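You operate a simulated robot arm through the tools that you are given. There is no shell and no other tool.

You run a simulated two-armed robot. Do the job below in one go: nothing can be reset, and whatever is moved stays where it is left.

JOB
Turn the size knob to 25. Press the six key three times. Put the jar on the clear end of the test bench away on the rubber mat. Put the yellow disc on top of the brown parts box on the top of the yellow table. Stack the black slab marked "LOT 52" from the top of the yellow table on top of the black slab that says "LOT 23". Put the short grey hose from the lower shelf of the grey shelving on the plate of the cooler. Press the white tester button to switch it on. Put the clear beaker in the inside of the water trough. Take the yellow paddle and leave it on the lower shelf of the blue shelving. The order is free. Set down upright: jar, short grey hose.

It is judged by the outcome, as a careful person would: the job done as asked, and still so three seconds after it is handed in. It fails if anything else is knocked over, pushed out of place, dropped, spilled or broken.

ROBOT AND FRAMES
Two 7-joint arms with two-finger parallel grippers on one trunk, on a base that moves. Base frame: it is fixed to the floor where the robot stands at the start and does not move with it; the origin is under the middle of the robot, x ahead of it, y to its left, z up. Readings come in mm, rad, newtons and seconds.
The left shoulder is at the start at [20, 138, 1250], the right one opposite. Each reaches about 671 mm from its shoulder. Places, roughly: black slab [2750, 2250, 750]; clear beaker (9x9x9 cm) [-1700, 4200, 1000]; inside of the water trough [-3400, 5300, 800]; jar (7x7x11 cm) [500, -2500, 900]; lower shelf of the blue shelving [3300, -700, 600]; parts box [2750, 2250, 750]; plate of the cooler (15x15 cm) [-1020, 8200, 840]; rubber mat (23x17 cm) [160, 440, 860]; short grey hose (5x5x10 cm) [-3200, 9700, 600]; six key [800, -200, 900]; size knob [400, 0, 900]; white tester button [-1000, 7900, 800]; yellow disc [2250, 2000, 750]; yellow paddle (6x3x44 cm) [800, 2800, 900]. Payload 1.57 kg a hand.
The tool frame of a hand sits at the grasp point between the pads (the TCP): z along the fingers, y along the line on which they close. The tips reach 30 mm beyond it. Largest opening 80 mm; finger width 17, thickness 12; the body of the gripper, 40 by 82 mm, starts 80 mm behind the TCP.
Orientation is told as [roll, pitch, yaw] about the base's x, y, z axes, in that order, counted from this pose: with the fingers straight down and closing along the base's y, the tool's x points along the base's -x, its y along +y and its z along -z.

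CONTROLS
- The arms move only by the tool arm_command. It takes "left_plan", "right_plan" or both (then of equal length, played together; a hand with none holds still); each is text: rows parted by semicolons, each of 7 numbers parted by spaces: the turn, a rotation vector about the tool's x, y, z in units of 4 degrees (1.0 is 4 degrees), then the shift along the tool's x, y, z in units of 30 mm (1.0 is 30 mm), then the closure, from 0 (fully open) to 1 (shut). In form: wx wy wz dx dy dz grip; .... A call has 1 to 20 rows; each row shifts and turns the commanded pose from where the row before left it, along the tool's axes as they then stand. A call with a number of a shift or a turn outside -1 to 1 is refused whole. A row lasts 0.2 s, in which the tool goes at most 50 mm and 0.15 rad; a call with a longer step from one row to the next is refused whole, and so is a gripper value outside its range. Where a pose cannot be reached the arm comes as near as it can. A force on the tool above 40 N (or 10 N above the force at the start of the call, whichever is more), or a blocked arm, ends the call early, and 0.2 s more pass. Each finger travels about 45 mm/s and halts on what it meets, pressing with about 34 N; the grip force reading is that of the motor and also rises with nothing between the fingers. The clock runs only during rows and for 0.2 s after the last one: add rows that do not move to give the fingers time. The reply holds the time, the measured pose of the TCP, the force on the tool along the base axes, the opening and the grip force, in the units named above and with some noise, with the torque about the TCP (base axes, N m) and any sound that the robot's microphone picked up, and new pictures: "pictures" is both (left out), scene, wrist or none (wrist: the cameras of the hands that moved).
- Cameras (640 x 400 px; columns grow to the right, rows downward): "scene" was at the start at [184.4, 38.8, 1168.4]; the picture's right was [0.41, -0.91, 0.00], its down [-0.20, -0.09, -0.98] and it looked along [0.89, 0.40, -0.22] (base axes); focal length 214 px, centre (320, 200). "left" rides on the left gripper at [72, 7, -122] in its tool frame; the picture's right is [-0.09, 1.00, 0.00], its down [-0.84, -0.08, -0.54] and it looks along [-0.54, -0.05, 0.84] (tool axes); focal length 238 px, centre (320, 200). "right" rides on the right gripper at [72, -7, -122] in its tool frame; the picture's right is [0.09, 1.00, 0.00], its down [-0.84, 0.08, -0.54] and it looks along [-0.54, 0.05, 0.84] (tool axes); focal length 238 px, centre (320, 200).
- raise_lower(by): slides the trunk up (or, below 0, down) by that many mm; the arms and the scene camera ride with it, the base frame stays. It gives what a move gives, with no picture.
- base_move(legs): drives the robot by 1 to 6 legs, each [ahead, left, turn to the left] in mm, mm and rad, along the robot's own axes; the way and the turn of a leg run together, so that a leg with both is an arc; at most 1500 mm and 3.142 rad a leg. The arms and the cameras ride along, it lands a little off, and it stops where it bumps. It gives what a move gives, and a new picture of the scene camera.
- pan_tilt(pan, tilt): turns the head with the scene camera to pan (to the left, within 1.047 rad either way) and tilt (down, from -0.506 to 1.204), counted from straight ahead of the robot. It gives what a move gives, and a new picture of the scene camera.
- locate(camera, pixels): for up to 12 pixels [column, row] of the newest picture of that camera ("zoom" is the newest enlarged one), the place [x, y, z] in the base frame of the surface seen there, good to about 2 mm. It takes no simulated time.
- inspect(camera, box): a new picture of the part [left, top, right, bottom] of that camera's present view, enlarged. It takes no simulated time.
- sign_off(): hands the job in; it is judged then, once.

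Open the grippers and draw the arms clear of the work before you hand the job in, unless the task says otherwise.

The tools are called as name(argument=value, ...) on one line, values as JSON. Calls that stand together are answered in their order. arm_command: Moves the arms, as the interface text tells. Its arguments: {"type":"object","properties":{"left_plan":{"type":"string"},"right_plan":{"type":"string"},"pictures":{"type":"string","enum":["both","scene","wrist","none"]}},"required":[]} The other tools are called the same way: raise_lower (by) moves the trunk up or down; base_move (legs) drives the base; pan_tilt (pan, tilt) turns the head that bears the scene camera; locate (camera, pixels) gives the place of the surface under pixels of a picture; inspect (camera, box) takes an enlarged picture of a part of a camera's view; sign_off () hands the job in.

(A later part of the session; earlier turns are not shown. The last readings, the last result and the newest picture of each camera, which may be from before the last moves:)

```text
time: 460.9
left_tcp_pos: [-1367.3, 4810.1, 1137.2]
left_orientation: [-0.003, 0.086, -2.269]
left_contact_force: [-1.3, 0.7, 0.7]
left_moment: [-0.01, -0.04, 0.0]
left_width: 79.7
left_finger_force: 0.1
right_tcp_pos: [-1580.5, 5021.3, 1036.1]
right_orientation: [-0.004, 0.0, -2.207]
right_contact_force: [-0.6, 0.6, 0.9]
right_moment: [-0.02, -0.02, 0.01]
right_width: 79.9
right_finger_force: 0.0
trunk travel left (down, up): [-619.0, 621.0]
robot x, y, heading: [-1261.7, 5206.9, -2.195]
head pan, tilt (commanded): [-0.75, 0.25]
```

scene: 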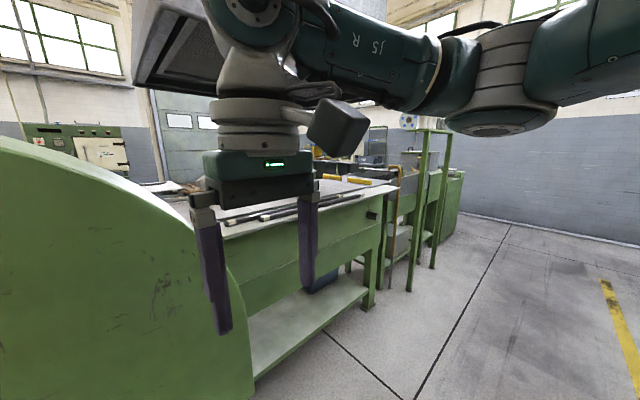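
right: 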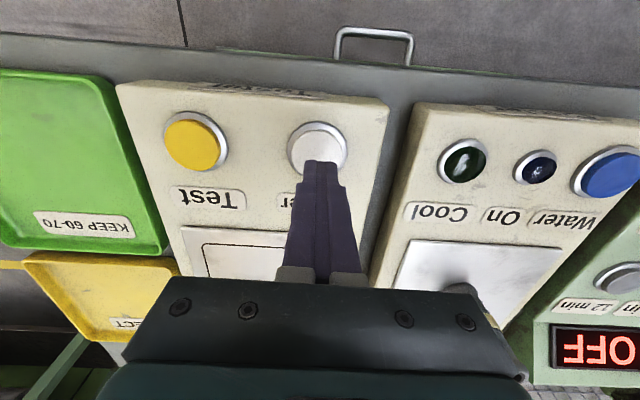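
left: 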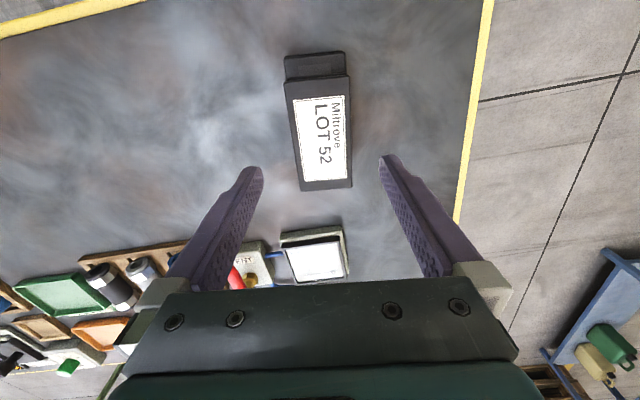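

The line continues west to a machine box at (450,200), with open floor beyond. I turn west and drive along it.

base_move(legs=[[0, 0, -1.564], [1300, 0, 0]])

pan_tilt(pan=0.4, tilt=0.3)

```text
time: 471.3
left_tcp_pos: [-2726.2, 6066.2, 1136.4]
left_orientation: [-0.002, 0.085, 2.45]
left_contact_force: [0.8, 0.6, 0.4]
left_moment: [0.0, -0.03, 0.01]
left_width: 80.0
left_finger_force: 0.0
right_tcp_pos: [-2515.6, 6281.7, 1036.5]
right_orientation: [-0.003, -0.002, 2.507]
right_contact_force: [-0.2, 0.1, 0.0]
right_moment: [0.02, 0.03, -0.04]
right_width: 79.8
right_finger_force: 0.0
trunk travel left (down, up): [-619.0, 621.0]
robot x, y, heading: [-2330.1, 5962.3, 2.522]
head pan, tilt (commanded): [-0.75, 0.25]
```

scene: 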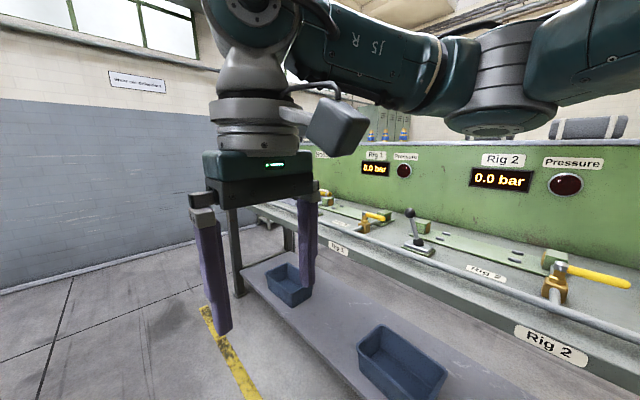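

```text
time: 472.7
left_tcp_pos: [-2726.1, 6066.1, 1137.9]
left_orientation: [-0.001, 0.084, 2.45]
left_contact_force: [0.4, -1.0, -0.5]
left_moment: [0.01, 0.0, 0.01]
left_width: 80.2
left_finger_force: 0.0
right_tcp_pos: [-2517.5, 6281.6, 1036.2]
right_orientation: [-0.004, -0.001, 2.509]
right_contact_force: [0.0, -0.8, 0.5]
right_moment: [0.02, 0.03, 0.05]
right_width: 79.9
right_finger_force: 0.1
trunk travel left (down, up): [-619.0, 621.0]
robot x, y, heading: [-2331.4, 5963.9, 2.524]
head pan, tilt (commanded): [0.4, 0.3]
```

scene: 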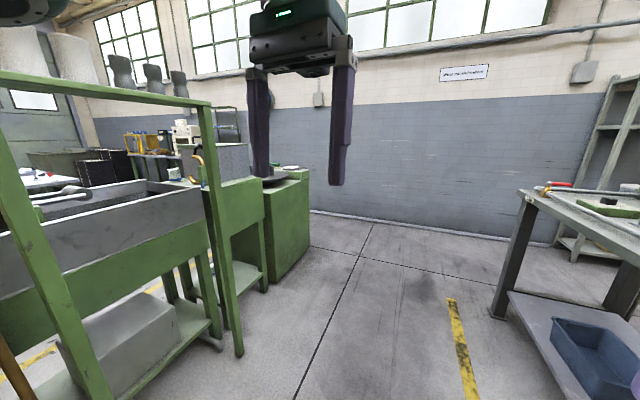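

The water trough (grey, at (90,215)) is right beside, under a rail carrying cups. I enlarge this part.

pan_tilt(pan=0.9, tilt=0.35)

inspect(camera="scene", box=[0, 0, 640, 400])

locate(camera="scene", pixels=[[100, 100], [200, 100], [300, 100], [400, 100], [200, 200], [300, 200], [400, 200], [500, 200], [300, 250], [400, 250], [200, 250], [450, 150]])

```text
time: 473.6
left_tcp_pos: [-2725.7, 6066.2, 1137.6]
left_orientation: [-0.002, 0.086, 2.448]
left_contact_force: [0.9, 0.1, 0.8]
left_moment: [0.01, -0.02, 0.03]
left_width: 80.0
left_finger_force: 0.1
right_tcp_pos: [-2517.7, 6281.1, 1036.4]
right_orientation: [-0.002, -0.001, 2.508]
right_contact_force: [-0.6, 0.3, -0.2]
right_moment: [-0.02, 0.0, 0.0]
right_width: 80.2
right_finger_force: 0.0
trunk travel left (down, up): [-619.0, 621.0]
robot x, y, heading: [-2333.2, 5961.9, 2.527]
head pan, tilt (commanded): [0.901, 0.351]
```

scene: 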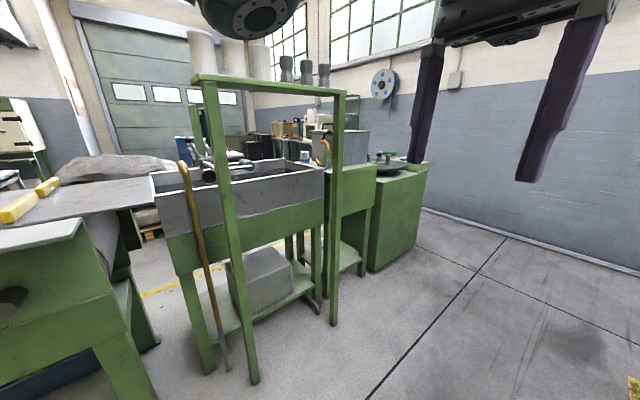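

```text
1.00 times, centred on (320, 200) of scene (not enlarged: the box is as wide or as high as the picture)
```

zoom: 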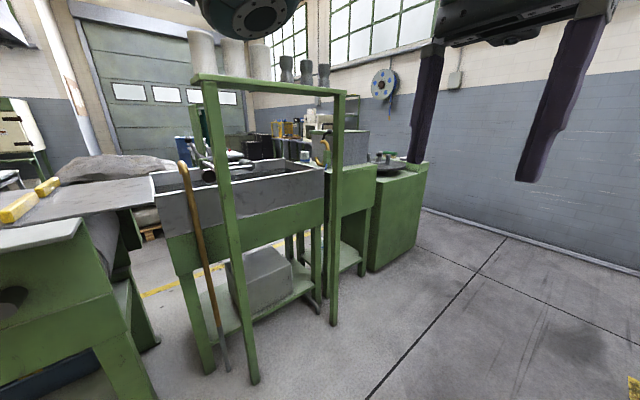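

```text
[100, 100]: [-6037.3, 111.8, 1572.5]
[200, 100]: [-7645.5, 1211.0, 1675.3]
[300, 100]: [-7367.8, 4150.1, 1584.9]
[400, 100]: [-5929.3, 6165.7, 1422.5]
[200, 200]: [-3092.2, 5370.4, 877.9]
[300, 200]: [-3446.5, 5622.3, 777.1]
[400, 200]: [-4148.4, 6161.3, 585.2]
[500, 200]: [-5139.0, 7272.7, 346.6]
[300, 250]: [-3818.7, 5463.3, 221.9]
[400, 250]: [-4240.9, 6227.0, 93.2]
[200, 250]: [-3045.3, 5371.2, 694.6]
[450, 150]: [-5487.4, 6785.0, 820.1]
```

The trough's basin is at n≈2350–2586 behind a rack on this side, so the south side is better for both beaker and trough. I drive on west to round the line's end.

base_move(legs=[[1200, 0, 0], [900, 0, 0]])

pan_tilt(pan=1.0, tilt=0.3)

locate(camera="scene", pixels=[[100, 200], [200, 200], [300, 200], [400, 200], [100, 280], [200, 280], [300, 280], [400, 280], [500, 280], [250, 240], [350, 240], [450, 240]])

```text
time: 484.1
left_tcp_pos: [-4425.1, 7320.5, 1137.5]
left_orientation: [-0.001, 0.086, 2.436]
left_contact_force: [-0.5, -0.4, 0.8]
left_moment: [0.02, 0.01, -0.01]
left_width: 80.1
left_finger_force: 0.1
right_tcp_pos: [-4213.3, 7532.5, 1035.7]
right_orientation: [-0.004, -0.001, 2.495]
right_contact_force: [0.2, 0.1, 0.7]
right_moment: [0.01, -0.02, -0.02]
right_width: 80.2
right_finger_force: 0.1
trunk travel left (down, up): [-619.0, 621.0]
robot x, y, heading: [-4031.1, 7214.2, 2.505]
head pan, tilt (commanded): [0.901, 0.351]
```

scene: 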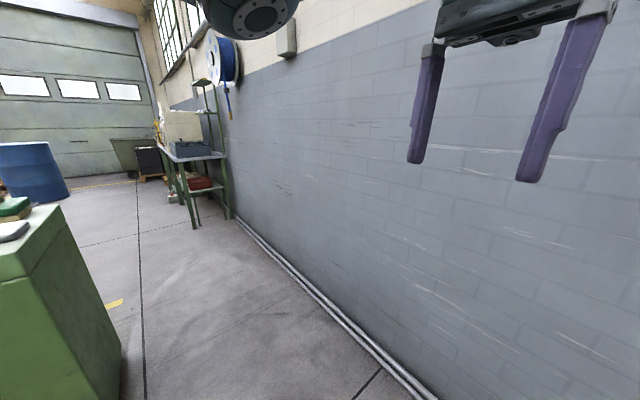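

```text
time: 484.8
left_tcp_pos: [-4425.5, 7320.4, 1137.1]
left_orientation: [-0.003, 0.087, 2.434]
left_contact_force: [0.0, -0.5, -0.3]
left_moment: [0.01, 0.03, -0.03]
left_width: 79.6
left_finger_force: 0.1
right_tcp_pos: [-4212.3, 7532.8, 1035.8]
right_orientation: [-0.003, 0.001, 2.493]
right_contact_force: [0.3, -0.8, 0.9]
right_moment: [-0.03, -0.03, 0.01]
right_width: 79.9
right_finger_force: 0.1
trunk travel left (down, up): [-619.0, 621.0]
robot x, y, heading: [-4035.7, 7211.8, 2.504]
head pan, tilt (commanded): [1.0, 0.3]
```

scene: 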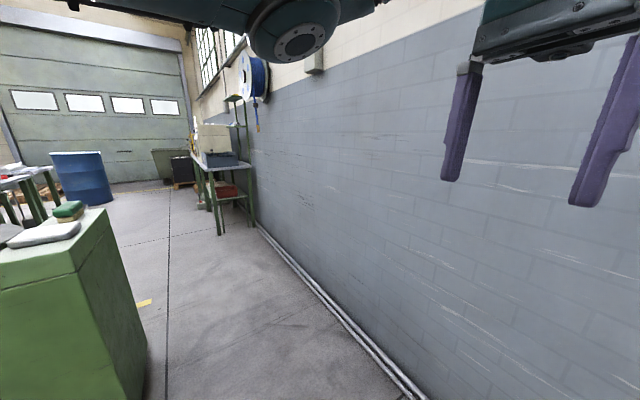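

```text
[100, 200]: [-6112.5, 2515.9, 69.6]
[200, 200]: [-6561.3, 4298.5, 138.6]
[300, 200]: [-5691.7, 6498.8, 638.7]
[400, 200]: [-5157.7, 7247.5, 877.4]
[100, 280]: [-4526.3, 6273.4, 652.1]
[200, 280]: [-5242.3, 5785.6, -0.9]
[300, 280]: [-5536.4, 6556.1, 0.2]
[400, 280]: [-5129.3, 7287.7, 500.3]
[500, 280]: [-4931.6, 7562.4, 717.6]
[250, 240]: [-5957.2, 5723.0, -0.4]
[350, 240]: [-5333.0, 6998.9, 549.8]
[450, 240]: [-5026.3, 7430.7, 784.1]
```

The passage between the line's end box and the west wall is about 1.07 m wide. I move to its middle, turn south and go through.

base_move(legs=[[365, 0, 0], [0, 0, 1.59], [900, 0, 0]])

pan_tilt(pan=0.6, tilt=0.25)

```text
time: 495.3
left_tcp_pos: [-4941.5, 6280.6, 1137.7]
left_orientation: [-0.003, 0.085, -2.259]
left_contact_force: [-0.1, 0.1, 0.4]
left_moment: [-0.01, 0.02, 0.01]
left_width: 79.9
left_finger_force: 0.0
right_tcp_pos: [-5157.4, 6487.6, 1036.9]
right_orientation: [-0.004, -0.001, -2.197]
right_contact_force: [-0.4, 0.1, 0.3]
right_moment: [0.0, 0.03, -0.02]
right_width: 80.0
right_finger_force: 0.1
trunk travel left (down, up): [-619.0, 621.0]
robot x, y, heading: [-4841.9, 6673.8, -2.183]
head pan, tilt (commanded): [1.0, 0.3]
```

scene: 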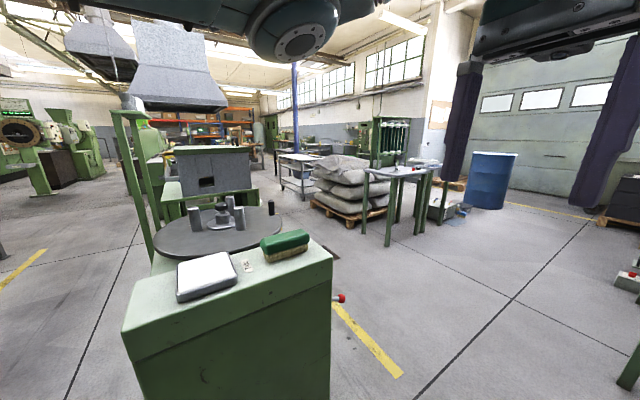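

```text
time: 496.2
left_tcp_pos: [-4942.3, 6280.3, 1137.2]
left_orientation: [-0.001, 0.084, -2.258]
left_contact_force: [0.6, -0.1, -0.1]
left_moment: [-0.01, 0.02, -0.01]
left_width: 80.0
left_finger_force: 0.1
right_tcp_pos: [-5156.8, 6488.9, 1035.4]
right_orientation: [-0.003, 0.0, -2.199]
right_contact_force: [0.2, 0.1, 0.3]
right_moment: [0.01, -0.01, -0.02]
right_width: 80.2
right_finger_force: 0.0
trunk travel left (down, up): [-619.0, 621.0]
robot x, y, heading: [-4840.5, 6670.6, -2.183]
head pan, tilt (commanded): [0.6, 0.25]
```

scene: 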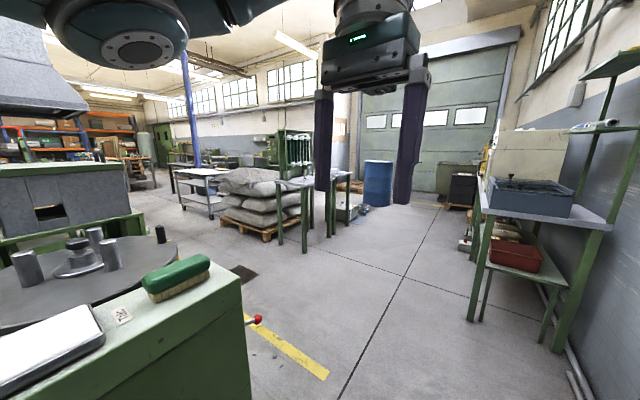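

South of the line I see sacks on a pallet, a small tube table and a shelf at the wall. I locate these to plan the way east.

locate(camera="scene", pixels=[[268, 240], [220, 222], [305, 250], [280, 240], [328, 235], [257, 320], [243, 290], [472, 318], [565, 350], [130, 215], [60, 250], [215, 215]])

```text
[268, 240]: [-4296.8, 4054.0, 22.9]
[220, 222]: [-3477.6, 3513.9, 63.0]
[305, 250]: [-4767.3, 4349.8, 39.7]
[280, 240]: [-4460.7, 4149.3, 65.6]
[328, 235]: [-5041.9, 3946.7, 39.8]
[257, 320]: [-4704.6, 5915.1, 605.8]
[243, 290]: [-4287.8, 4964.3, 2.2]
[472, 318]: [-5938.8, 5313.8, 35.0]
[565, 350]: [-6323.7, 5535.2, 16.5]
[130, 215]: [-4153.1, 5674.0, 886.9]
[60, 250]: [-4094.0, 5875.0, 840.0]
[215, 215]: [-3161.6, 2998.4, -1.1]
```

The aisle south of the line is about 1.25 m wide. I drive into it, turn to face the line and slide east toward the beaker.

base_move(legs=[[1100, 0, 0], [0, 0, 3.136], [0, -1300, 0]])

pan_tilt(pan=-0.5, tilt=0.3)

```text
time: 515.2
left_tcp_pos: [-4288.1, 5461.1, 1136.3]
left_orientation: [-0.002, 0.084, 0.908]
left_contact_force: [0.5, 0.6, -0.1]
left_moment: [0.03, 0.03, 0.02]
left_width: 80.0
left_finger_force: 0.1
right_tcp_pos: [-4066.8, 5256.3, 1036.6]
right_orientation: [-0.004, 0.0, 0.966]
right_contact_force: [-0.1, -0.5, 0.8]
right_moment: [-0.03, -0.01, 0.0]
right_width: 80.1
right_finger_force: 0.1
trunk travel left (down, up): [-619.0, 621.0]
robot x, y, heading: [-4380.5, 5068.3, 0.98]
head pan, tilt (commanded): [0.6, 0.25]
```

scene: 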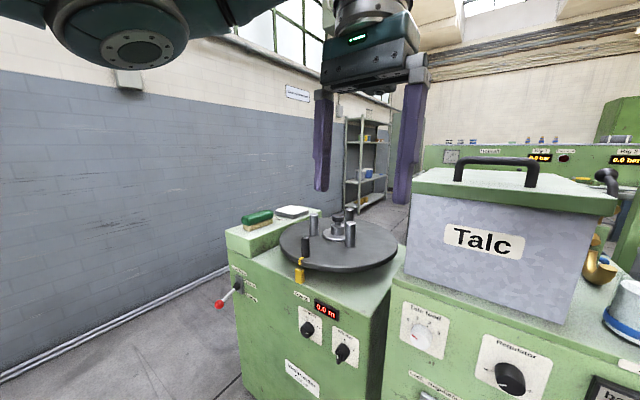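

```text
time: 516.5
left_tcp_pos: [-4287.9, 5461.2, 1137.1]
left_orientation: [-0.002, 0.086, 0.906]
left_contact_force: [0.3, 0.0, 0.7]
left_moment: [-0.01, -0.01, 0.02]
left_width: 79.8
left_finger_force: 0.1
right_tcp_pos: [-4068.2, 5258.2, 1035.6]
right_orientation: [-0.001, 0.0, 0.965]
right_contact_force: [0.4, 0.6, -0.3]
right_moment: [0.03, 0.0, 0.02]
right_width: 80.0
right_finger_force: 0.1
trunk travel left (down, up): [-619.0, 621.0]
robot x, y, heading: [-4382.6, 5064.7, 0.981]
head pan, tilt (commanded): [-0.499, 0.3]
```

scene: 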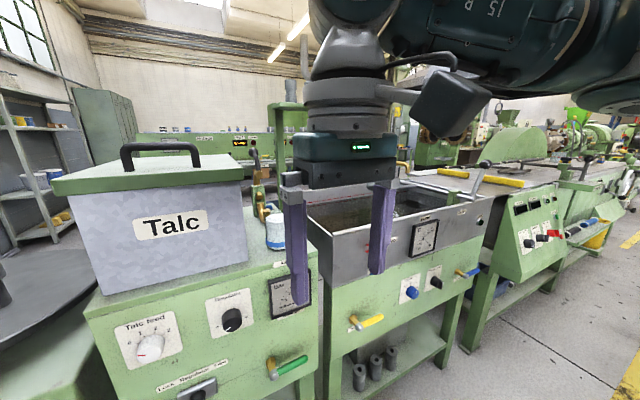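

The trough is at (400,215), with the talc station beside it. I continue east along the line to find the beaker.

base_move(legs=[[0, 0, -0.028], [-100, -1200, 0], [0, -1200, 0]])

pan_tilt(pan=-0.2, tilt=0.35)

```text
time: 528.8
left_tcp_pos: [-2359.2, 3964.1, 1136.4]
left_orientation: [-0.001, 0.086, 0.876]
left_contact_force: [-0.7, 0.2, 0.4]
left_moment: [0.0, -0.02, 0.02]
left_width: 80.0
left_finger_force: 0.1
right_tcp_pos: [-2144.9, 3754.5, 1036.0]
right_orientation: [-0.004, -0.001, 0.935]
right_contact_force: [-0.4, -0.4, 1.1]
right_moment: [0.0, 0.02, -0.02]
right_width: 80.0
right_finger_force: 0.1
trunk travel left (down, up): [-619.0, 621.0]
robot x, y, heading: [-2458.7, 3570.4, 0.949]
head pan, tilt (commanded): [-0.499, 0.3]
```

scene: 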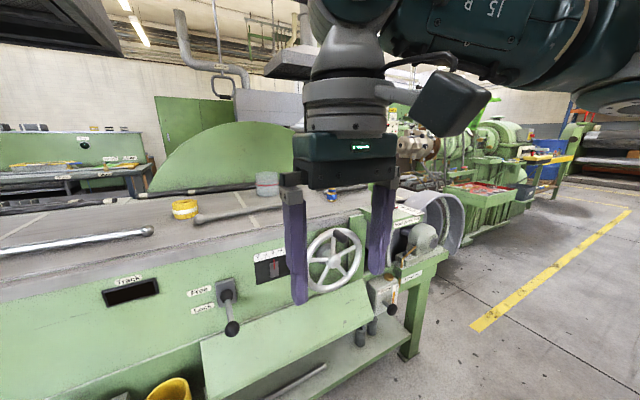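

```text
time: 529.6
left_tcp_pos: [-2358.5, 3964.3, 1136.8]
left_orientation: [-0.001, 0.086, 0.876]
left_contact_force: [0.9, 0.1, -0.4]
left_moment: [0.01, -0.03, -0.02]
left_width: 79.9
left_finger_force: 0.1
right_tcp_pos: [-2144.5, 3754.1, 1036.7]
right_orientation: [-0.003, -0.002, 0.936]
right_contact_force: [0.3, -0.5, -0.4]
right_moment: [-0.04, 0.02, 0.01]
right_width: 80.0
right_finger_force: 0.1
trunk travel left (down, up): [-619.0, 621.0]
robot x, y, heading: [-2464.6, 3573.5, 0.95]
head pan, tilt (commanded): [-0.201, 0.351]
```

scene: 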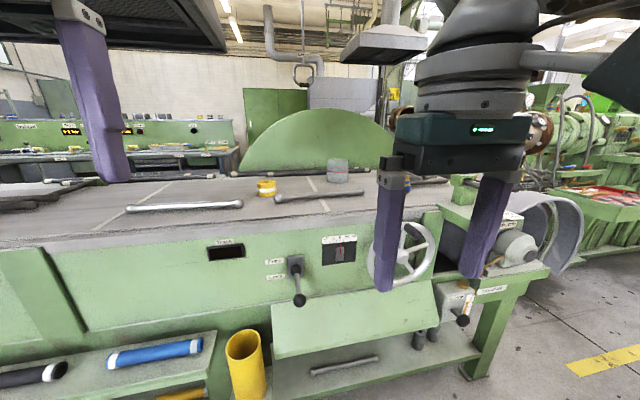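

The clear beaker stands on the dark belt at (338,171). I enlarge and locate it and its surroundings.

inspect(camera="scene", box=[230, 130, 430, 270])

locate(camera="scene", pixels=[[338, 165], [338, 180], [330, 172], [346, 172], [267, 188], [300, 205], [320, 240], [295, 262], [400, 255], [320, 310], [250, 225], [400, 200]])

```text
2.86 times, centred on (330, 200) of scene
```

zoom: 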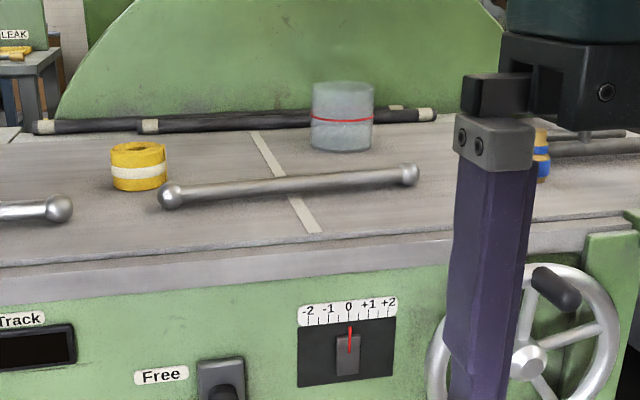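

```text
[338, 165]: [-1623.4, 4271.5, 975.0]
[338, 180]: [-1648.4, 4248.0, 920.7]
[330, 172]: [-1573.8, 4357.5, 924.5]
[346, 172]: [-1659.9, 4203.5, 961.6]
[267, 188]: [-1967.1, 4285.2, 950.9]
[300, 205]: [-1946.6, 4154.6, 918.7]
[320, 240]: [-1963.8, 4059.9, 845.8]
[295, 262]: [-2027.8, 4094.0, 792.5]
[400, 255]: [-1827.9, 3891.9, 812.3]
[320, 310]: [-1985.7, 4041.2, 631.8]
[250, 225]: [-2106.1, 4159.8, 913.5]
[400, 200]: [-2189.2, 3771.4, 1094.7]
```

The beaker (9 cm wide) is wider than my grip, so I must pinch its wall at the rim. I measure the machine's front parts to see how near the base may come.

locate(camera="scene", pixels=[[340, 350], [290, 350], [400, 370], [480, 360], [505, 330], [245, 380], [150, 360], [465, 320], [425, 215], [297, 298], [525, 270], [337, 184]])

inspect(camera="scene", box=[310, 145, 370, 195])

```text
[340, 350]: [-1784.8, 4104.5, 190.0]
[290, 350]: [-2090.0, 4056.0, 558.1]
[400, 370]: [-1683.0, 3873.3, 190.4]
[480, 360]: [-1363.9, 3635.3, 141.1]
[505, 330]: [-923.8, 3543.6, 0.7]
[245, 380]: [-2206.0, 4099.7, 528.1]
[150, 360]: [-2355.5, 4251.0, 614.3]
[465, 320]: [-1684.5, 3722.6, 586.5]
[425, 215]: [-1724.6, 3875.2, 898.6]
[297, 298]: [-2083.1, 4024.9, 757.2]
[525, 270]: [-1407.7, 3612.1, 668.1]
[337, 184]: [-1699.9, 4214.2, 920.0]
```

```text
8.00 times, centred on (340, 170) of scene
```

zoom: 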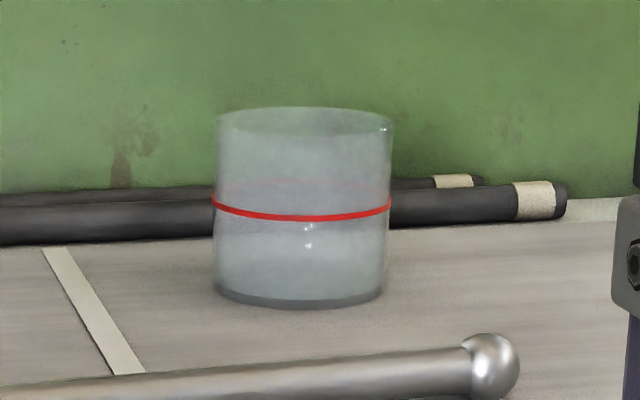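

Pinching the near-west part of the rim with the left hand tilted 35° forward lets the base stay clear of the lever, handwheel and bin. I set the left hand's tilt here first.

arm_command(left_plan="0 0 -0.54 0 0 0 0;0 0 -0.54 0 0 0 0;0 -1 0 -0.3 0 0 0;0 -1 0 -0.3 0 0 0;0 -1 0 -0.3 0 0 0;0 -1 0 -0.3 0 0 0;0 -1 0 -0.3 0 0 0;0 -1 0 -0.3 0 0 0;0 -1 0 -0.3 0 0 0;0 -1 0 -0.3 0 0 0;0 -1 0 -0.3 0 0 0;0 -1 0 -0.3 0 0 0", pictures="none")

base_move(legs=[[0, -365, 0], [150, 0, 0]])

pan_tilt(pan=0.1, tilt=0.5)

```text
time: 532.2
left_tcp_pos: [-2308.3, 4035.0, 1156.2]
left_orientation: [0.006, -0.614, 0.947]
left_contact_force: [-0.2, -0.1, -0.4]
left_moment: [0.0, -0.03, 0.03]
left_width: 80.0
left_finger_force: 0.0
right_tcp_pos: [-2145.0, 3753.6, 1036.3]
right_orientation: [-0.002, -0.001, 0.937]
right_contact_force: [-0.1, 0.4, 0.4]
right_moment: [-0.03, 0.02, 0.02]
right_width: 79.9
right_finger_force: 0.1
trunk travel left (down, up): [-619.0, 621.0]
robot x, y, heading: [-2462.2, 3572.4, 0.946]
head pan, tilt (commanded): [-0.201, 0.351]
```

```text
time: 535.5
left_tcp_pos: [-1927.1, 3942.2, 1158.5]
left_orientation: [0.005, -0.612, 0.952]
left_contact_force: [0.2, -0.1, 1.2]
left_moment: [-0.02, -0.01, 0.02]
left_width: 80.0
left_finger_force: 0.0
right_tcp_pos: [-1762.5, 3662.6, 1034.8]
right_orientation: [-0.004, -0.001, 0.942]
right_contact_force: [-0.2, 0.2, -0.6]
right_moment: [0.02, 0.0, 0.03]
right_width: 80.1
right_finger_force: 0.1
trunk travel left (down, up): [-619.0, 621.0]
robot x, y, heading: [-2077.6, 3476.8, 0.953]
head pan, tilt (commanded): [-0.201, 0.351]
```

scene: 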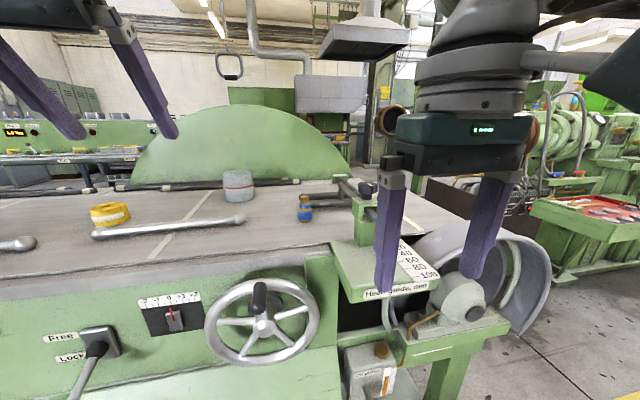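

```text
time: 536.3
left_tcp_pos: [-1928.3, 3941.8, 1157.6]
left_orientation: [0.005, -0.612, 0.953]
left_contact_force: [0.1, 0.3, 0.2]
left_moment: [-0.02, 0.03, 0.02]
left_width: 80.3
left_finger_force: 0.0
right_tcp_pos: [-1762.6, 3660.8, 1034.9]
right_orientation: [-0.003, 0.0, 0.94]
right_contact_force: [0.5, 0.2, 0.2]
right_moment: [0.0, 0.0, 0.01]
right_width: 80.2
right_finger_force: 0.1
trunk travel left (down, up): [-619.0, 621.0]
robot x, y, heading: [-2082.3, 3478.1, 0.951]
head pan, tilt (commanded): [0.099, 0.499]
```

scene: 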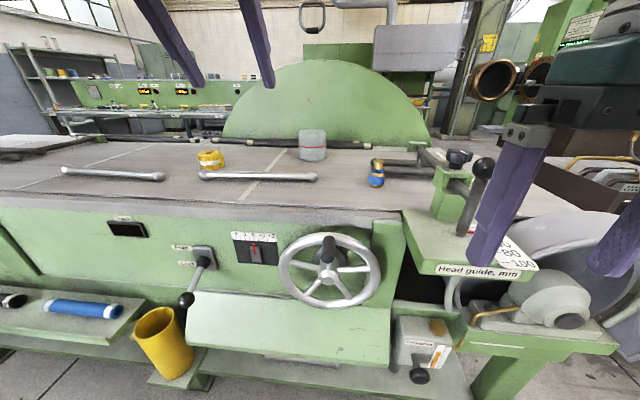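

The right hand would come near the head-guide levers at (478,185). I measure their heights and the beaker again.

locate(camera="scene", pixels=[[482, 165], [456, 157], [475, 210], [377, 167], [312, 150], [312, 158], [300, 150], [324, 150], [318, 177], [205, 176], [330, 245], [312, 131]])

inspect(camera="scene", box=[270, 115, 350, 195])

```text
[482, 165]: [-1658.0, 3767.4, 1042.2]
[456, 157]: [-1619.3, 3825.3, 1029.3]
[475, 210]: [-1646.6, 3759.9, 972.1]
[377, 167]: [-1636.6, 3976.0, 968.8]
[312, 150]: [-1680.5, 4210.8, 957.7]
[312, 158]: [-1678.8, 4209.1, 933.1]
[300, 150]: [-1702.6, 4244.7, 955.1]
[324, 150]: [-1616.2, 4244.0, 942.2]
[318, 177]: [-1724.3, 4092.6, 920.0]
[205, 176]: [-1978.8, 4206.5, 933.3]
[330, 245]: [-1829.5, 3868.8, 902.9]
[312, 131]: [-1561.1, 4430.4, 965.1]
```

```text
5.00 times, centred on (310, 155) of scene
```

zoom: 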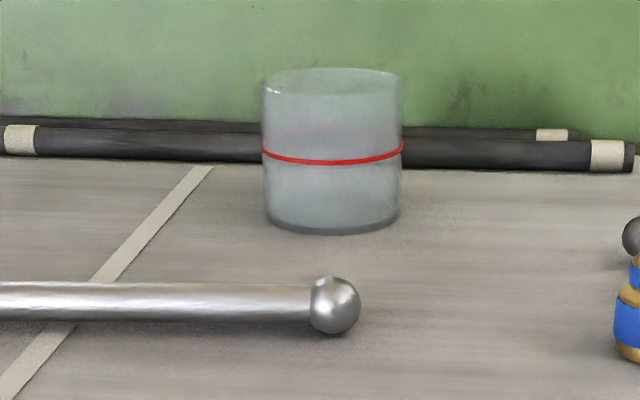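

The tall lever reaches z≈1050, so I raise the right hand and bring it inward before advancing.

arm_command(right_plan="0 0 0 -0.2 0.5 -1 0.5;0 0 0 -0.2 0.5 -1 1;0 0 0 -0.2 0.5 -1 1;0 0 0 -0.2 0.5 -1 1;0 0 0 -0.2 0.5 -1 1;0 0 0 -0.2 0.5 -1 1", pictures="scene")

```text
time: 537.7
left_tcp_pos: [-1928.4, 3941.9, 1157.8]
left_orientation: [0.005, -0.615, 0.952]
left_contact_force: [-0.4, -0.6, 0.3]
left_moment: [0.05, -0.01, 0.01]
left_width: 80.1
left_finger_force: 0.1
right_tcp_pos: [-1813.2, 3722.1, 1131.1]
right_orientation: [-0.006, 0.204, 0.92]
right_contact_force: [1.1, -0.3, 0.0]
right_moment: [-0.01, 0.0, 0.0]
right_width: 0.1
right_finger_force: 21.6
trunk travel left (down, up): [-619.0, 621.0]
robot x, y, heading: [-2079.8, 3479.4, 0.954]
head pan, tilt (commanded): [0.099, 0.499]
stopped in row 6 (right hand): the arm was blocked; the commanded pose is now the measured one
```

scene: 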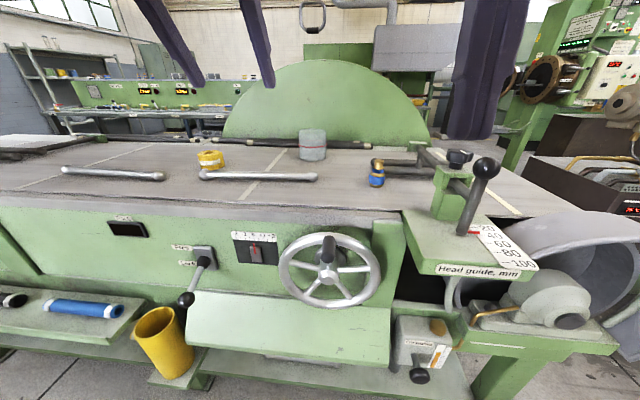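

Clear now (tips at z≈1100). I advance the base slowly in two short legs.

base_move(legs=[[170, 0, 0]])

base_move(legs=[[100, 0, 0]])

```text
time: 539.1
left_tcp_pos: [-1829.2, 4080.5, 1157.2]
left_orientation: [0.004, -0.613, 0.95]
left_contact_force: [-0.7, -0.3, -0.1]
left_moment: [0.01, 0.03, -0.01]
left_width: 80.2
left_finger_force: 0.0
right_tcp_pos: [-1715.0, 3860.8, 1131.5]
right_orientation: [-0.005, 0.204, 0.923]
right_contact_force: [0.5, -0.6, -0.3]
right_moment: [0.0, 0.01, -0.05]
right_width: 0.0
right_finger_force: 21.3
trunk travel left (down, up): [-619.0, 621.0]
robot x, y, heading: [-1979.0, 3614.9, 0.953]
head pan, tilt (commanded): [0.099, 0.499]
```

scene: 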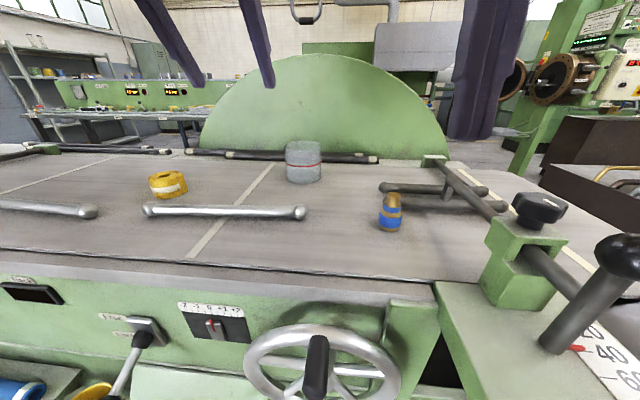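

```text
time: 540.3
left_tcp_pos: [-1773.0, 4160.2, 1157.0]
left_orientation: [0.004, -0.611, 0.954]
left_contact_force: [-0.3, -0.1, -0.3]
left_moment: [0.03, -0.03, -0.01]
left_width: 80.3
left_finger_force: 0.0
right_tcp_pos: [-1656.6, 3940.2, 1131.7]
right_orientation: [-0.005, 0.204, 0.925]
right_contact_force: [-0.2, -0.1, 0.8]
right_moment: [0.0, -0.02, 0.02]
right_width: 0.0
right_finger_force: 21.4
trunk travel left (down, up): [-619.0, 621.0]
robot x, y, heading: [-1924.3, 3699.4, 0.959]
head pan, tilt (commanded): [0.099, 0.499]
```

scene: 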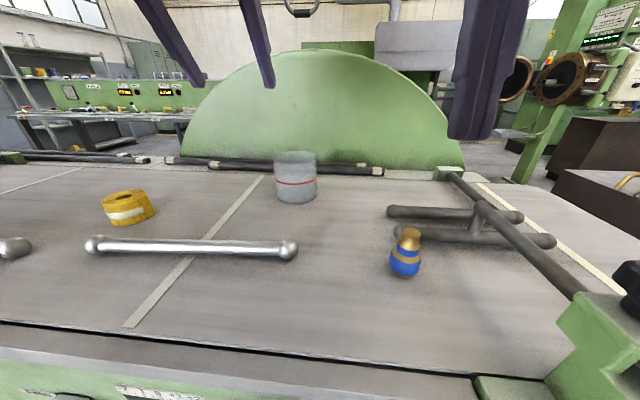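

No contact, and the beaker is near at (296,178). I look at it through the left wrist camera.

inspect(camera="left", box=[160, 0, 480, 200])

inspect(camera="scene", box=[240, 130, 350, 220])

```text
2.00 times, centred on (320, 100) of left
```

zoom: 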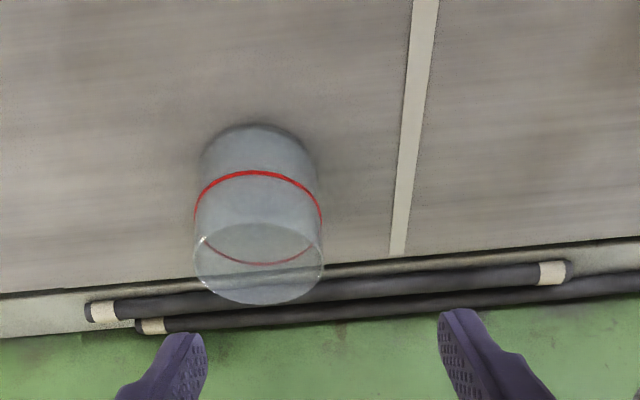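

```text
4.44 times, centred on (295, 175) of scene
```

zoom: 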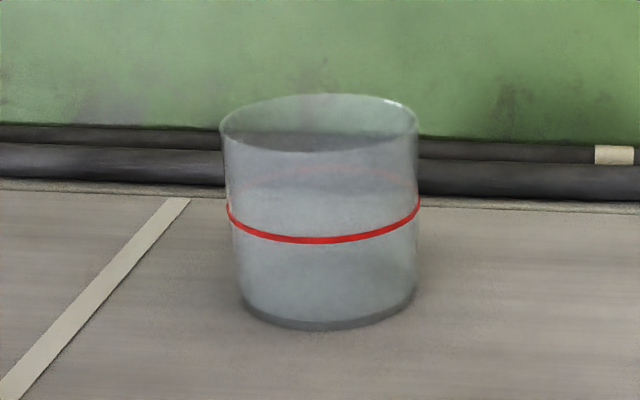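

locate(camera="zoom", pixels=[[320, 130], [232, 240], [414, 210], [320, 240], [320, 325], [225, 130], [414, 125], [245, 300], [412, 295], [320, 280]])

```text
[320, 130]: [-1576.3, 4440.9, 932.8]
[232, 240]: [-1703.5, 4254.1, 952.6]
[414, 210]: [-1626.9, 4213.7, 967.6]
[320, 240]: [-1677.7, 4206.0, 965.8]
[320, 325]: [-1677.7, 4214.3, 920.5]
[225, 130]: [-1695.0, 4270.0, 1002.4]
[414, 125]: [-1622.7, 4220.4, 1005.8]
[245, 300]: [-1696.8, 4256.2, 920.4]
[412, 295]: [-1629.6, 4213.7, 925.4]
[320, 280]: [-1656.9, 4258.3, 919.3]
```

Beaker centre (-1660,4247), radius ≈44, rim z≈1006; it looks empty. I advance 25 mm more, then bring the left hand over the west rim.

base_move(legs=[[25, 0, 0]])

arm_command(left_plan="0 0 0 -0.195 0 0.795 0.25;0 0 0 -0.195 0 0.795 0.25;0 0 0 -0.195 0 0.795 0.25;0 0 0 -0.195 0 0.795 0.25;0 0 0 -0.195 0 0.795 0.25;0 0 0 -0.195 0 0.795 0.25;0 0 0 0 0 0 0.25", pictures="both")

```text
time: 541.1
left_tcp_pos: [-1758.3, 4180.5, 1156.6]
left_orientation: [0.004, -0.611, 0.954]
left_contact_force: [-0.2, 0.4, 1.6]
left_moment: [0.0, 0.0, -0.01]
left_width: 79.7
left_finger_force: 0.1
right_tcp_pos: [-1644.3, 3961.7, 1131.3]
right_orientation: [-0.006, 0.204, 0.922]
right_contact_force: [-0.4, -0.2, 0.4]
right_moment: [-0.01, 0.0, 0.03]
right_width: 0.0
right_finger_force: 21.1
trunk travel left (down, up): [-619.0, 621.0]
robot x, y, heading: [-1909.1, 3713.6, 0.949]
head pan, tilt (commanded): [0.099, 0.499]
```

scene: 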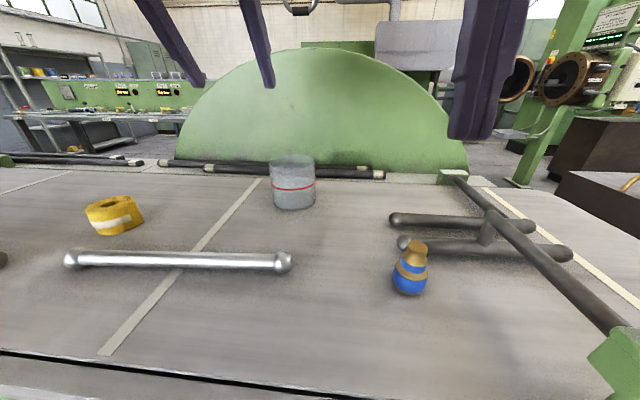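

```text
time: 542.7
left_tcp_pos: [-1696.2, 4271.5, 1061.4]
left_orientation: [0.005, -0.61, 0.951]
left_contact_force: [-0.8, -0.2, 0.3]
left_moment: [0.01, 0.0, -0.02]
left_width: 60.2
left_finger_force: 0.0
right_tcp_pos: [-1642.8, 3961.3, 1132.2]
right_orientation: [-0.006, 0.205, 0.924]
right_contact_force: [0.8, -1.1, 0.1]
right_moment: [0.04, 0.02, -0.02]
right_width: 0.2
right_finger_force: 21.6
trunk travel left (down, up): [-619.0, 621.0]
robot x, y, heading: [-1908.5, 3716.0, 0.952]
head pan, tilt (commanded): [0.099, 0.499]
```

scene: 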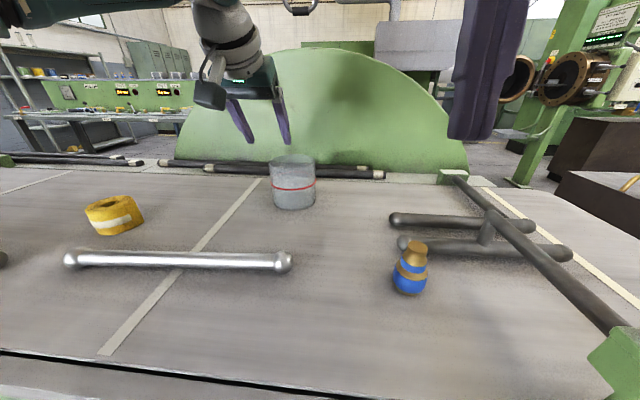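
left: 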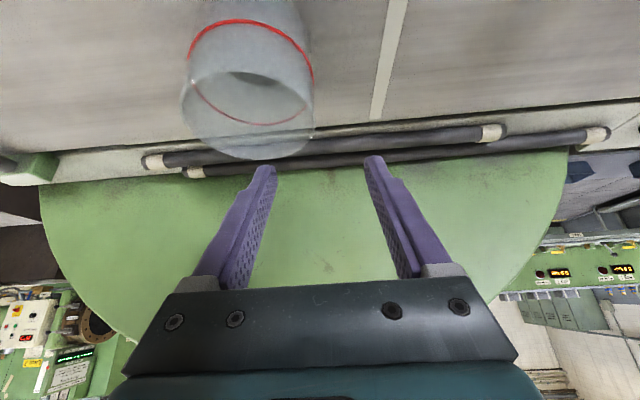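

The west wall lies between the fingers. I check from the scene camera before descending.

inspect(camera="scene", box=[210, 80, 340, 220])

```text
2.86 times, centred on (275, 150) of scene
```

zoom: 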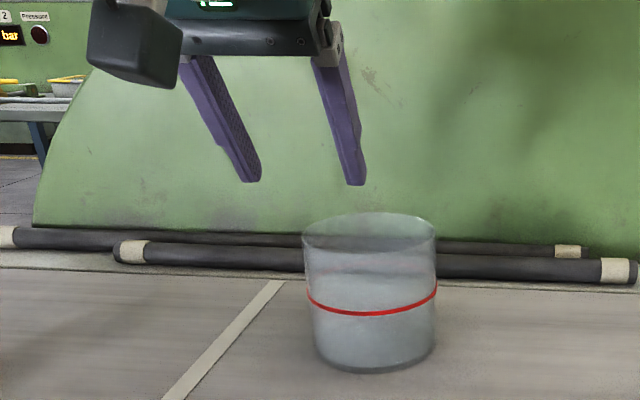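

Good. I descend 54 mm so one finger goes inside and the other outside.

arm_command(left_plan="0 0 0 0.345 0 0.491 0.25;0 0 0 0.345 0 0.491 0.25;0 0 0 0.345 0 0.491 0.25;0 0 0 0 0 0 0.25", pictures="both")

inspect(camera="scene", box=[210, 80, 340, 220])

```text
time: 543.7
left_tcp_pos: [-1694.3, 4272.2, 1006.6]
left_orientation: [0.006, -0.61, 0.953]
left_contact_force: [0.0, 0.1, -0.1]
left_moment: [0.0, 0.02, 0.0]
left_width: 59.9
left_finger_force: 0.1
right_tcp_pos: [-1642.9, 3962.1, 1131.4]
right_orientation: [-0.006, 0.204, 0.922]
right_contact_force: [0.2, 0.0, 0.2]
right_moment: [0.01, 0.01, -0.05]
right_width: 0.1
right_finger_force: 21.1
trunk travel left (down, up): [-619.0, 621.0]
robot x, y, heading: [-1910.9, 3714.4, 0.951]
head pan, tilt (commanded): [0.099, 0.499]
```

scene: 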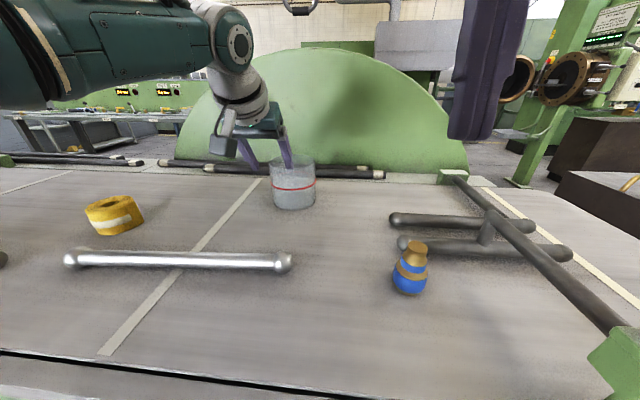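
left: 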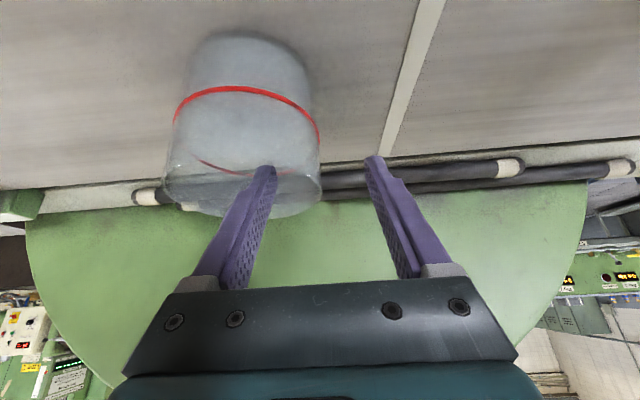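

```text
2.86 times, centred on (275, 150) of scene
```

zoom: 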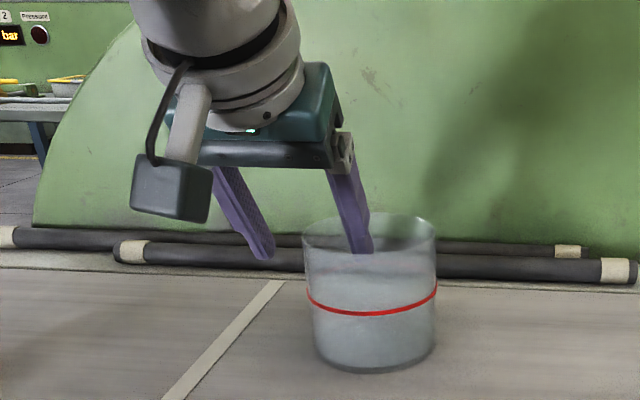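

One finger is inside, one outside. I shift the hand 8 mm back to centre the finger on the wall's curve, then close.

arm_command(left_plan="0 0 0 0.218 0 -0.153 0.25;0 0 0 0 0 0 0.5;0 0 0 0 0 0 0.75;0 0 0 0 0 0 1;0 0 0 0 0 0 1;0 0 0 0 0 0 1", pictures="both")

inspect(camera="scene", box=[210, 80, 340, 220])

```text
time: 545.1
left_tcp_pos: [-1698.7, 4265.2, 1005.8]
left_orientation: [0.003, -0.614, 0.954]
left_contact_force: [1.7, -1.7, 1.5]
left_moment: [-0.2, -0.12, 0.07]
left_width: 6.4
left_finger_force: 26.5
right_tcp_pos: [-1643.8, 3961.9, 1131.3]
right_orientation: [-0.004, 0.205, 0.92]
right_contact_force: [-0.4, 0.6, 0.4]
right_moment: [-0.01, -0.02, 0.01]
right_width: 0.1
right_finger_force: 21.1
trunk travel left (down, up): [-619.0, 621.0]
robot x, y, heading: [-1909.5, 3719.7, 0.95]
head pan, tilt (commanded): [0.099, 0.499]
```

scene: 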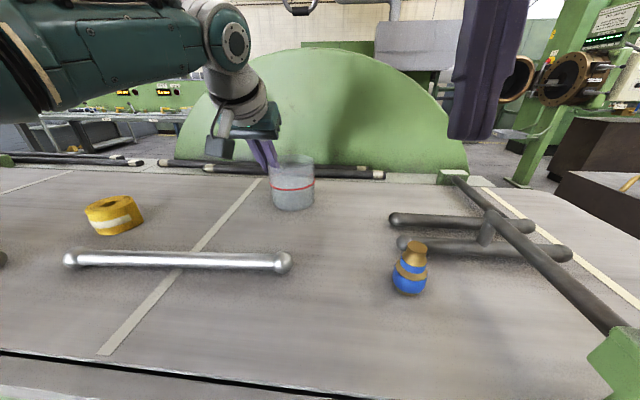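
left: 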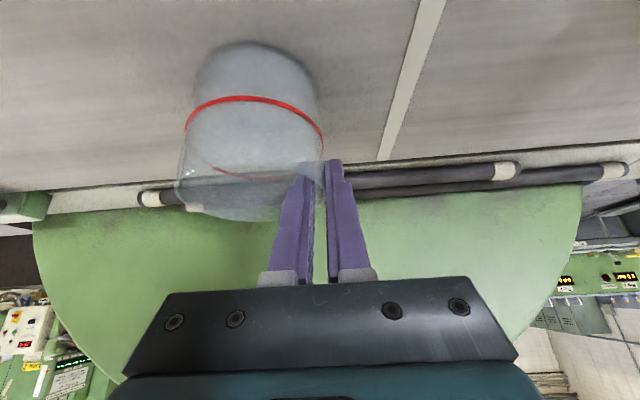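

```text
2.86 times, centred on (275, 150) of scene
```

zoom: 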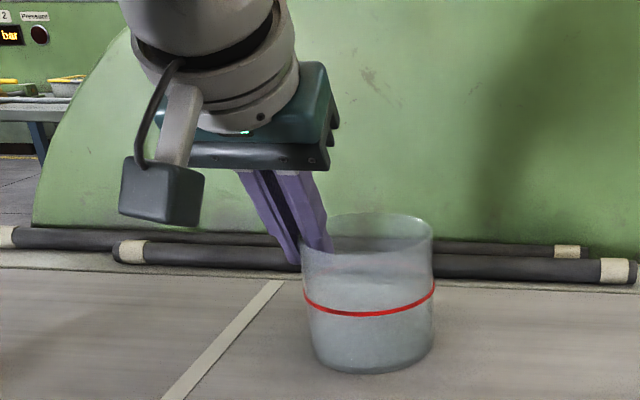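

The wall is pinched (6.4 mm). I lift a little with the trunk and check that the beaker stays upright.

raise_lower(by=25)

inspect(camera="scene", box=[210, 80, 340, 220])

```text
time: 545.8
left_tcp_pos: [-1698.7, 4265.6, 1030.0]
left_orientation: [0.005, -0.612, 0.955]
left_contact_force: [0.0, 0.8, -2.4]
left_moment: [0.05, 0.34, 0.0]
left_width: 5.8
left_finger_force: 26.1
right_tcp_pos: [-1644.1, 3961.5, 1156.2]
right_orientation: [-0.005, 0.205, 0.922]
right_contact_force: [-0.3, 0.1, -0.5]
right_moment: [0.02, 0.02, 0.01]
right_width: 0.0
right_finger_force: 21.3
trunk travel left (down, up): [-644.0, 596.0]
robot x, y, heading: [-1903.3, 3718.0, 0.955]
head pan, tilt (commanded): [0.099, 0.499]
```

```text
2.86 times, centred on (275, 150) of scene
```

zoom: 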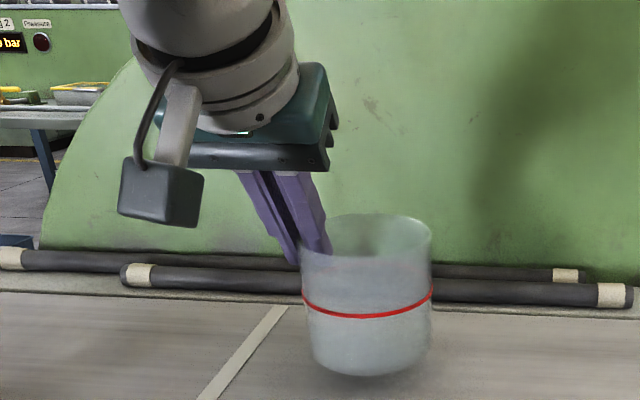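

It lifts upright (2.4 N). I raise 80 mm more and back away from the machine.

raise_lower(by=80)

base_move(legs=[[-200, 0, 0], [-230, 0, 0]])

```text
time: 547.0
left_tcp_pos: [-1698.2, 4265.5, 1110.6]
left_orientation: [0.005, -0.61, 0.954]
left_contact_force: [0.5, 0.9, -1.6]
left_moment: [0.07, 0.27, 0.06]
left_width: 5.6
left_finger_force: 25.8
right_tcp_pos: [-1644.0, 3962.5, 1236.1]
right_orientation: [-0.004, 0.206, 0.922]
right_contact_force: [-0.4, -0.2, -0.3]
right_moment: [0.02, 0.02, -0.02]
right_width: 0.0
right_finger_force: 21.5
trunk travel left (down, up): [-724.0, 516.0]
robot x, y, heading: [-1910.3, 3716.6, 0.955]
head pan, tilt (commanded): [0.099, 0.499]
```

```text
time: 549.9
left_tcp_pos: [-1940.6, 3918.5, 1109.6]
left_orientation: [0.006, -0.61, 0.941]
left_contact_force: [-1.0, -0.6, -1.2]
left_moment: [0.03, 0.18, -0.01]
left_width: 5.6
left_finger_force: 25.5
right_tcp_pos: [-1889.2, 3613.5, 1236.9]
right_orientation: [-0.006, 0.203, 0.91]
right_contact_force: [0.0, 0.3, 0.1]
right_moment: [-0.01, 0.0, -0.02]
right_width: 0.0
right_finger_force: 21.2
trunk travel left (down, up): [-724.0, 516.0]
robot x, y, heading: [-2156.0, 3367.7, 0.946]
head pan, tilt (commanded): [0.099, 0.499]
```

scene: 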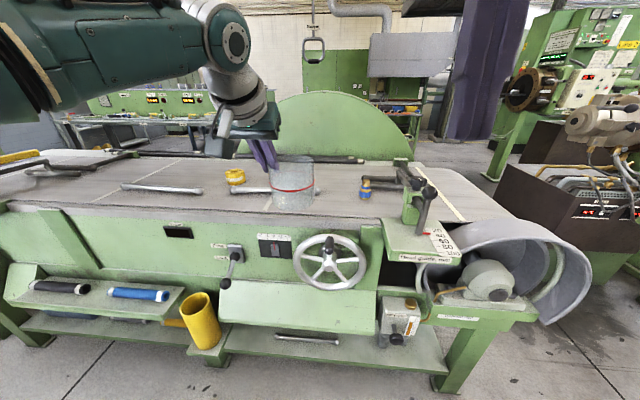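

The beaker is safe in hand. I drive west along the line to the trough.

base_move(legs=[[0, 1000, 0], [0, 850, 0]])

pan_tilt(pan=0.25, tilt=0.5)

```text
time: 559.1
left_tcp_pos: [-3410.4, 5016.6, 1111.9]
left_orientation: [0.005, -0.611, 0.918]
left_contact_force: [-0.1, -0.9, 0.4]
left_moment: [-0.01, 0.02, 0.02]
left_width: 0.0
left_finger_force: 21.6
right_tcp_pos: [-3365.2, 4710.4, 1237.0]
right_orientation: [-0.005, 0.205, 0.887]
right_contact_force: [-1.2, 0.2, -0.2]
right_moment: [0.01, -0.02, 0.01]
right_width: 0.0
right_finger_force: 21.6
trunk travel left (down, up): [-724.0, 516.0]
robot x, y, heading: [-3639.5, 4477.7, 0.918]
head pan, tilt (commanded): [0.099, 0.499]
```

scene: 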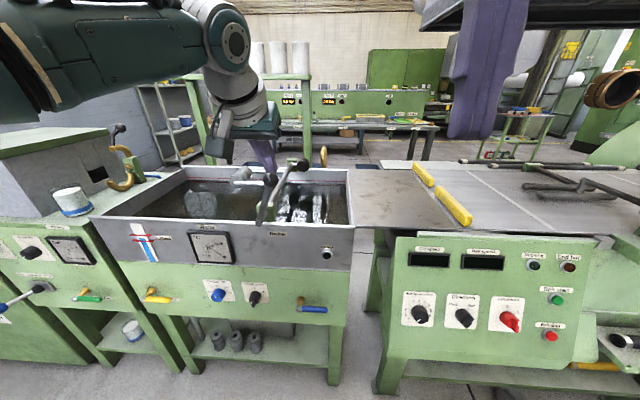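

```text
time: 559.9
left_tcp_pos: [-3409.7, 5016.1, 1111.2]
left_orientation: [0.005, -0.611, 0.917]
left_contact_force: [-0.1, -1.2, -0.2]
left_moment: [0.02, 0.01, 0.02]
left_width: 0.0
left_finger_force: 21.1
right_tcp_pos: [-3365.4, 4709.5, 1236.3]
right_orientation: [-0.005, 0.206, 0.887]
right_contact_force: [0.6, -0.4, 0.8]
right_moment: [0.01, -0.01, 0.0]
right_width: 0.0
right_finger_force: 21.6
trunk travel left (down, up): [-724.0, 516.0]
robot x, y, heading: [-3641.0, 4471.9, 0.916]
head pan, tilt (commanded): [0.25, 0.499]
```

scene: 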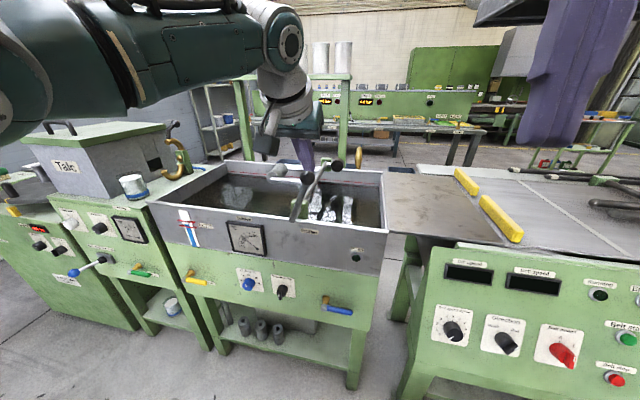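

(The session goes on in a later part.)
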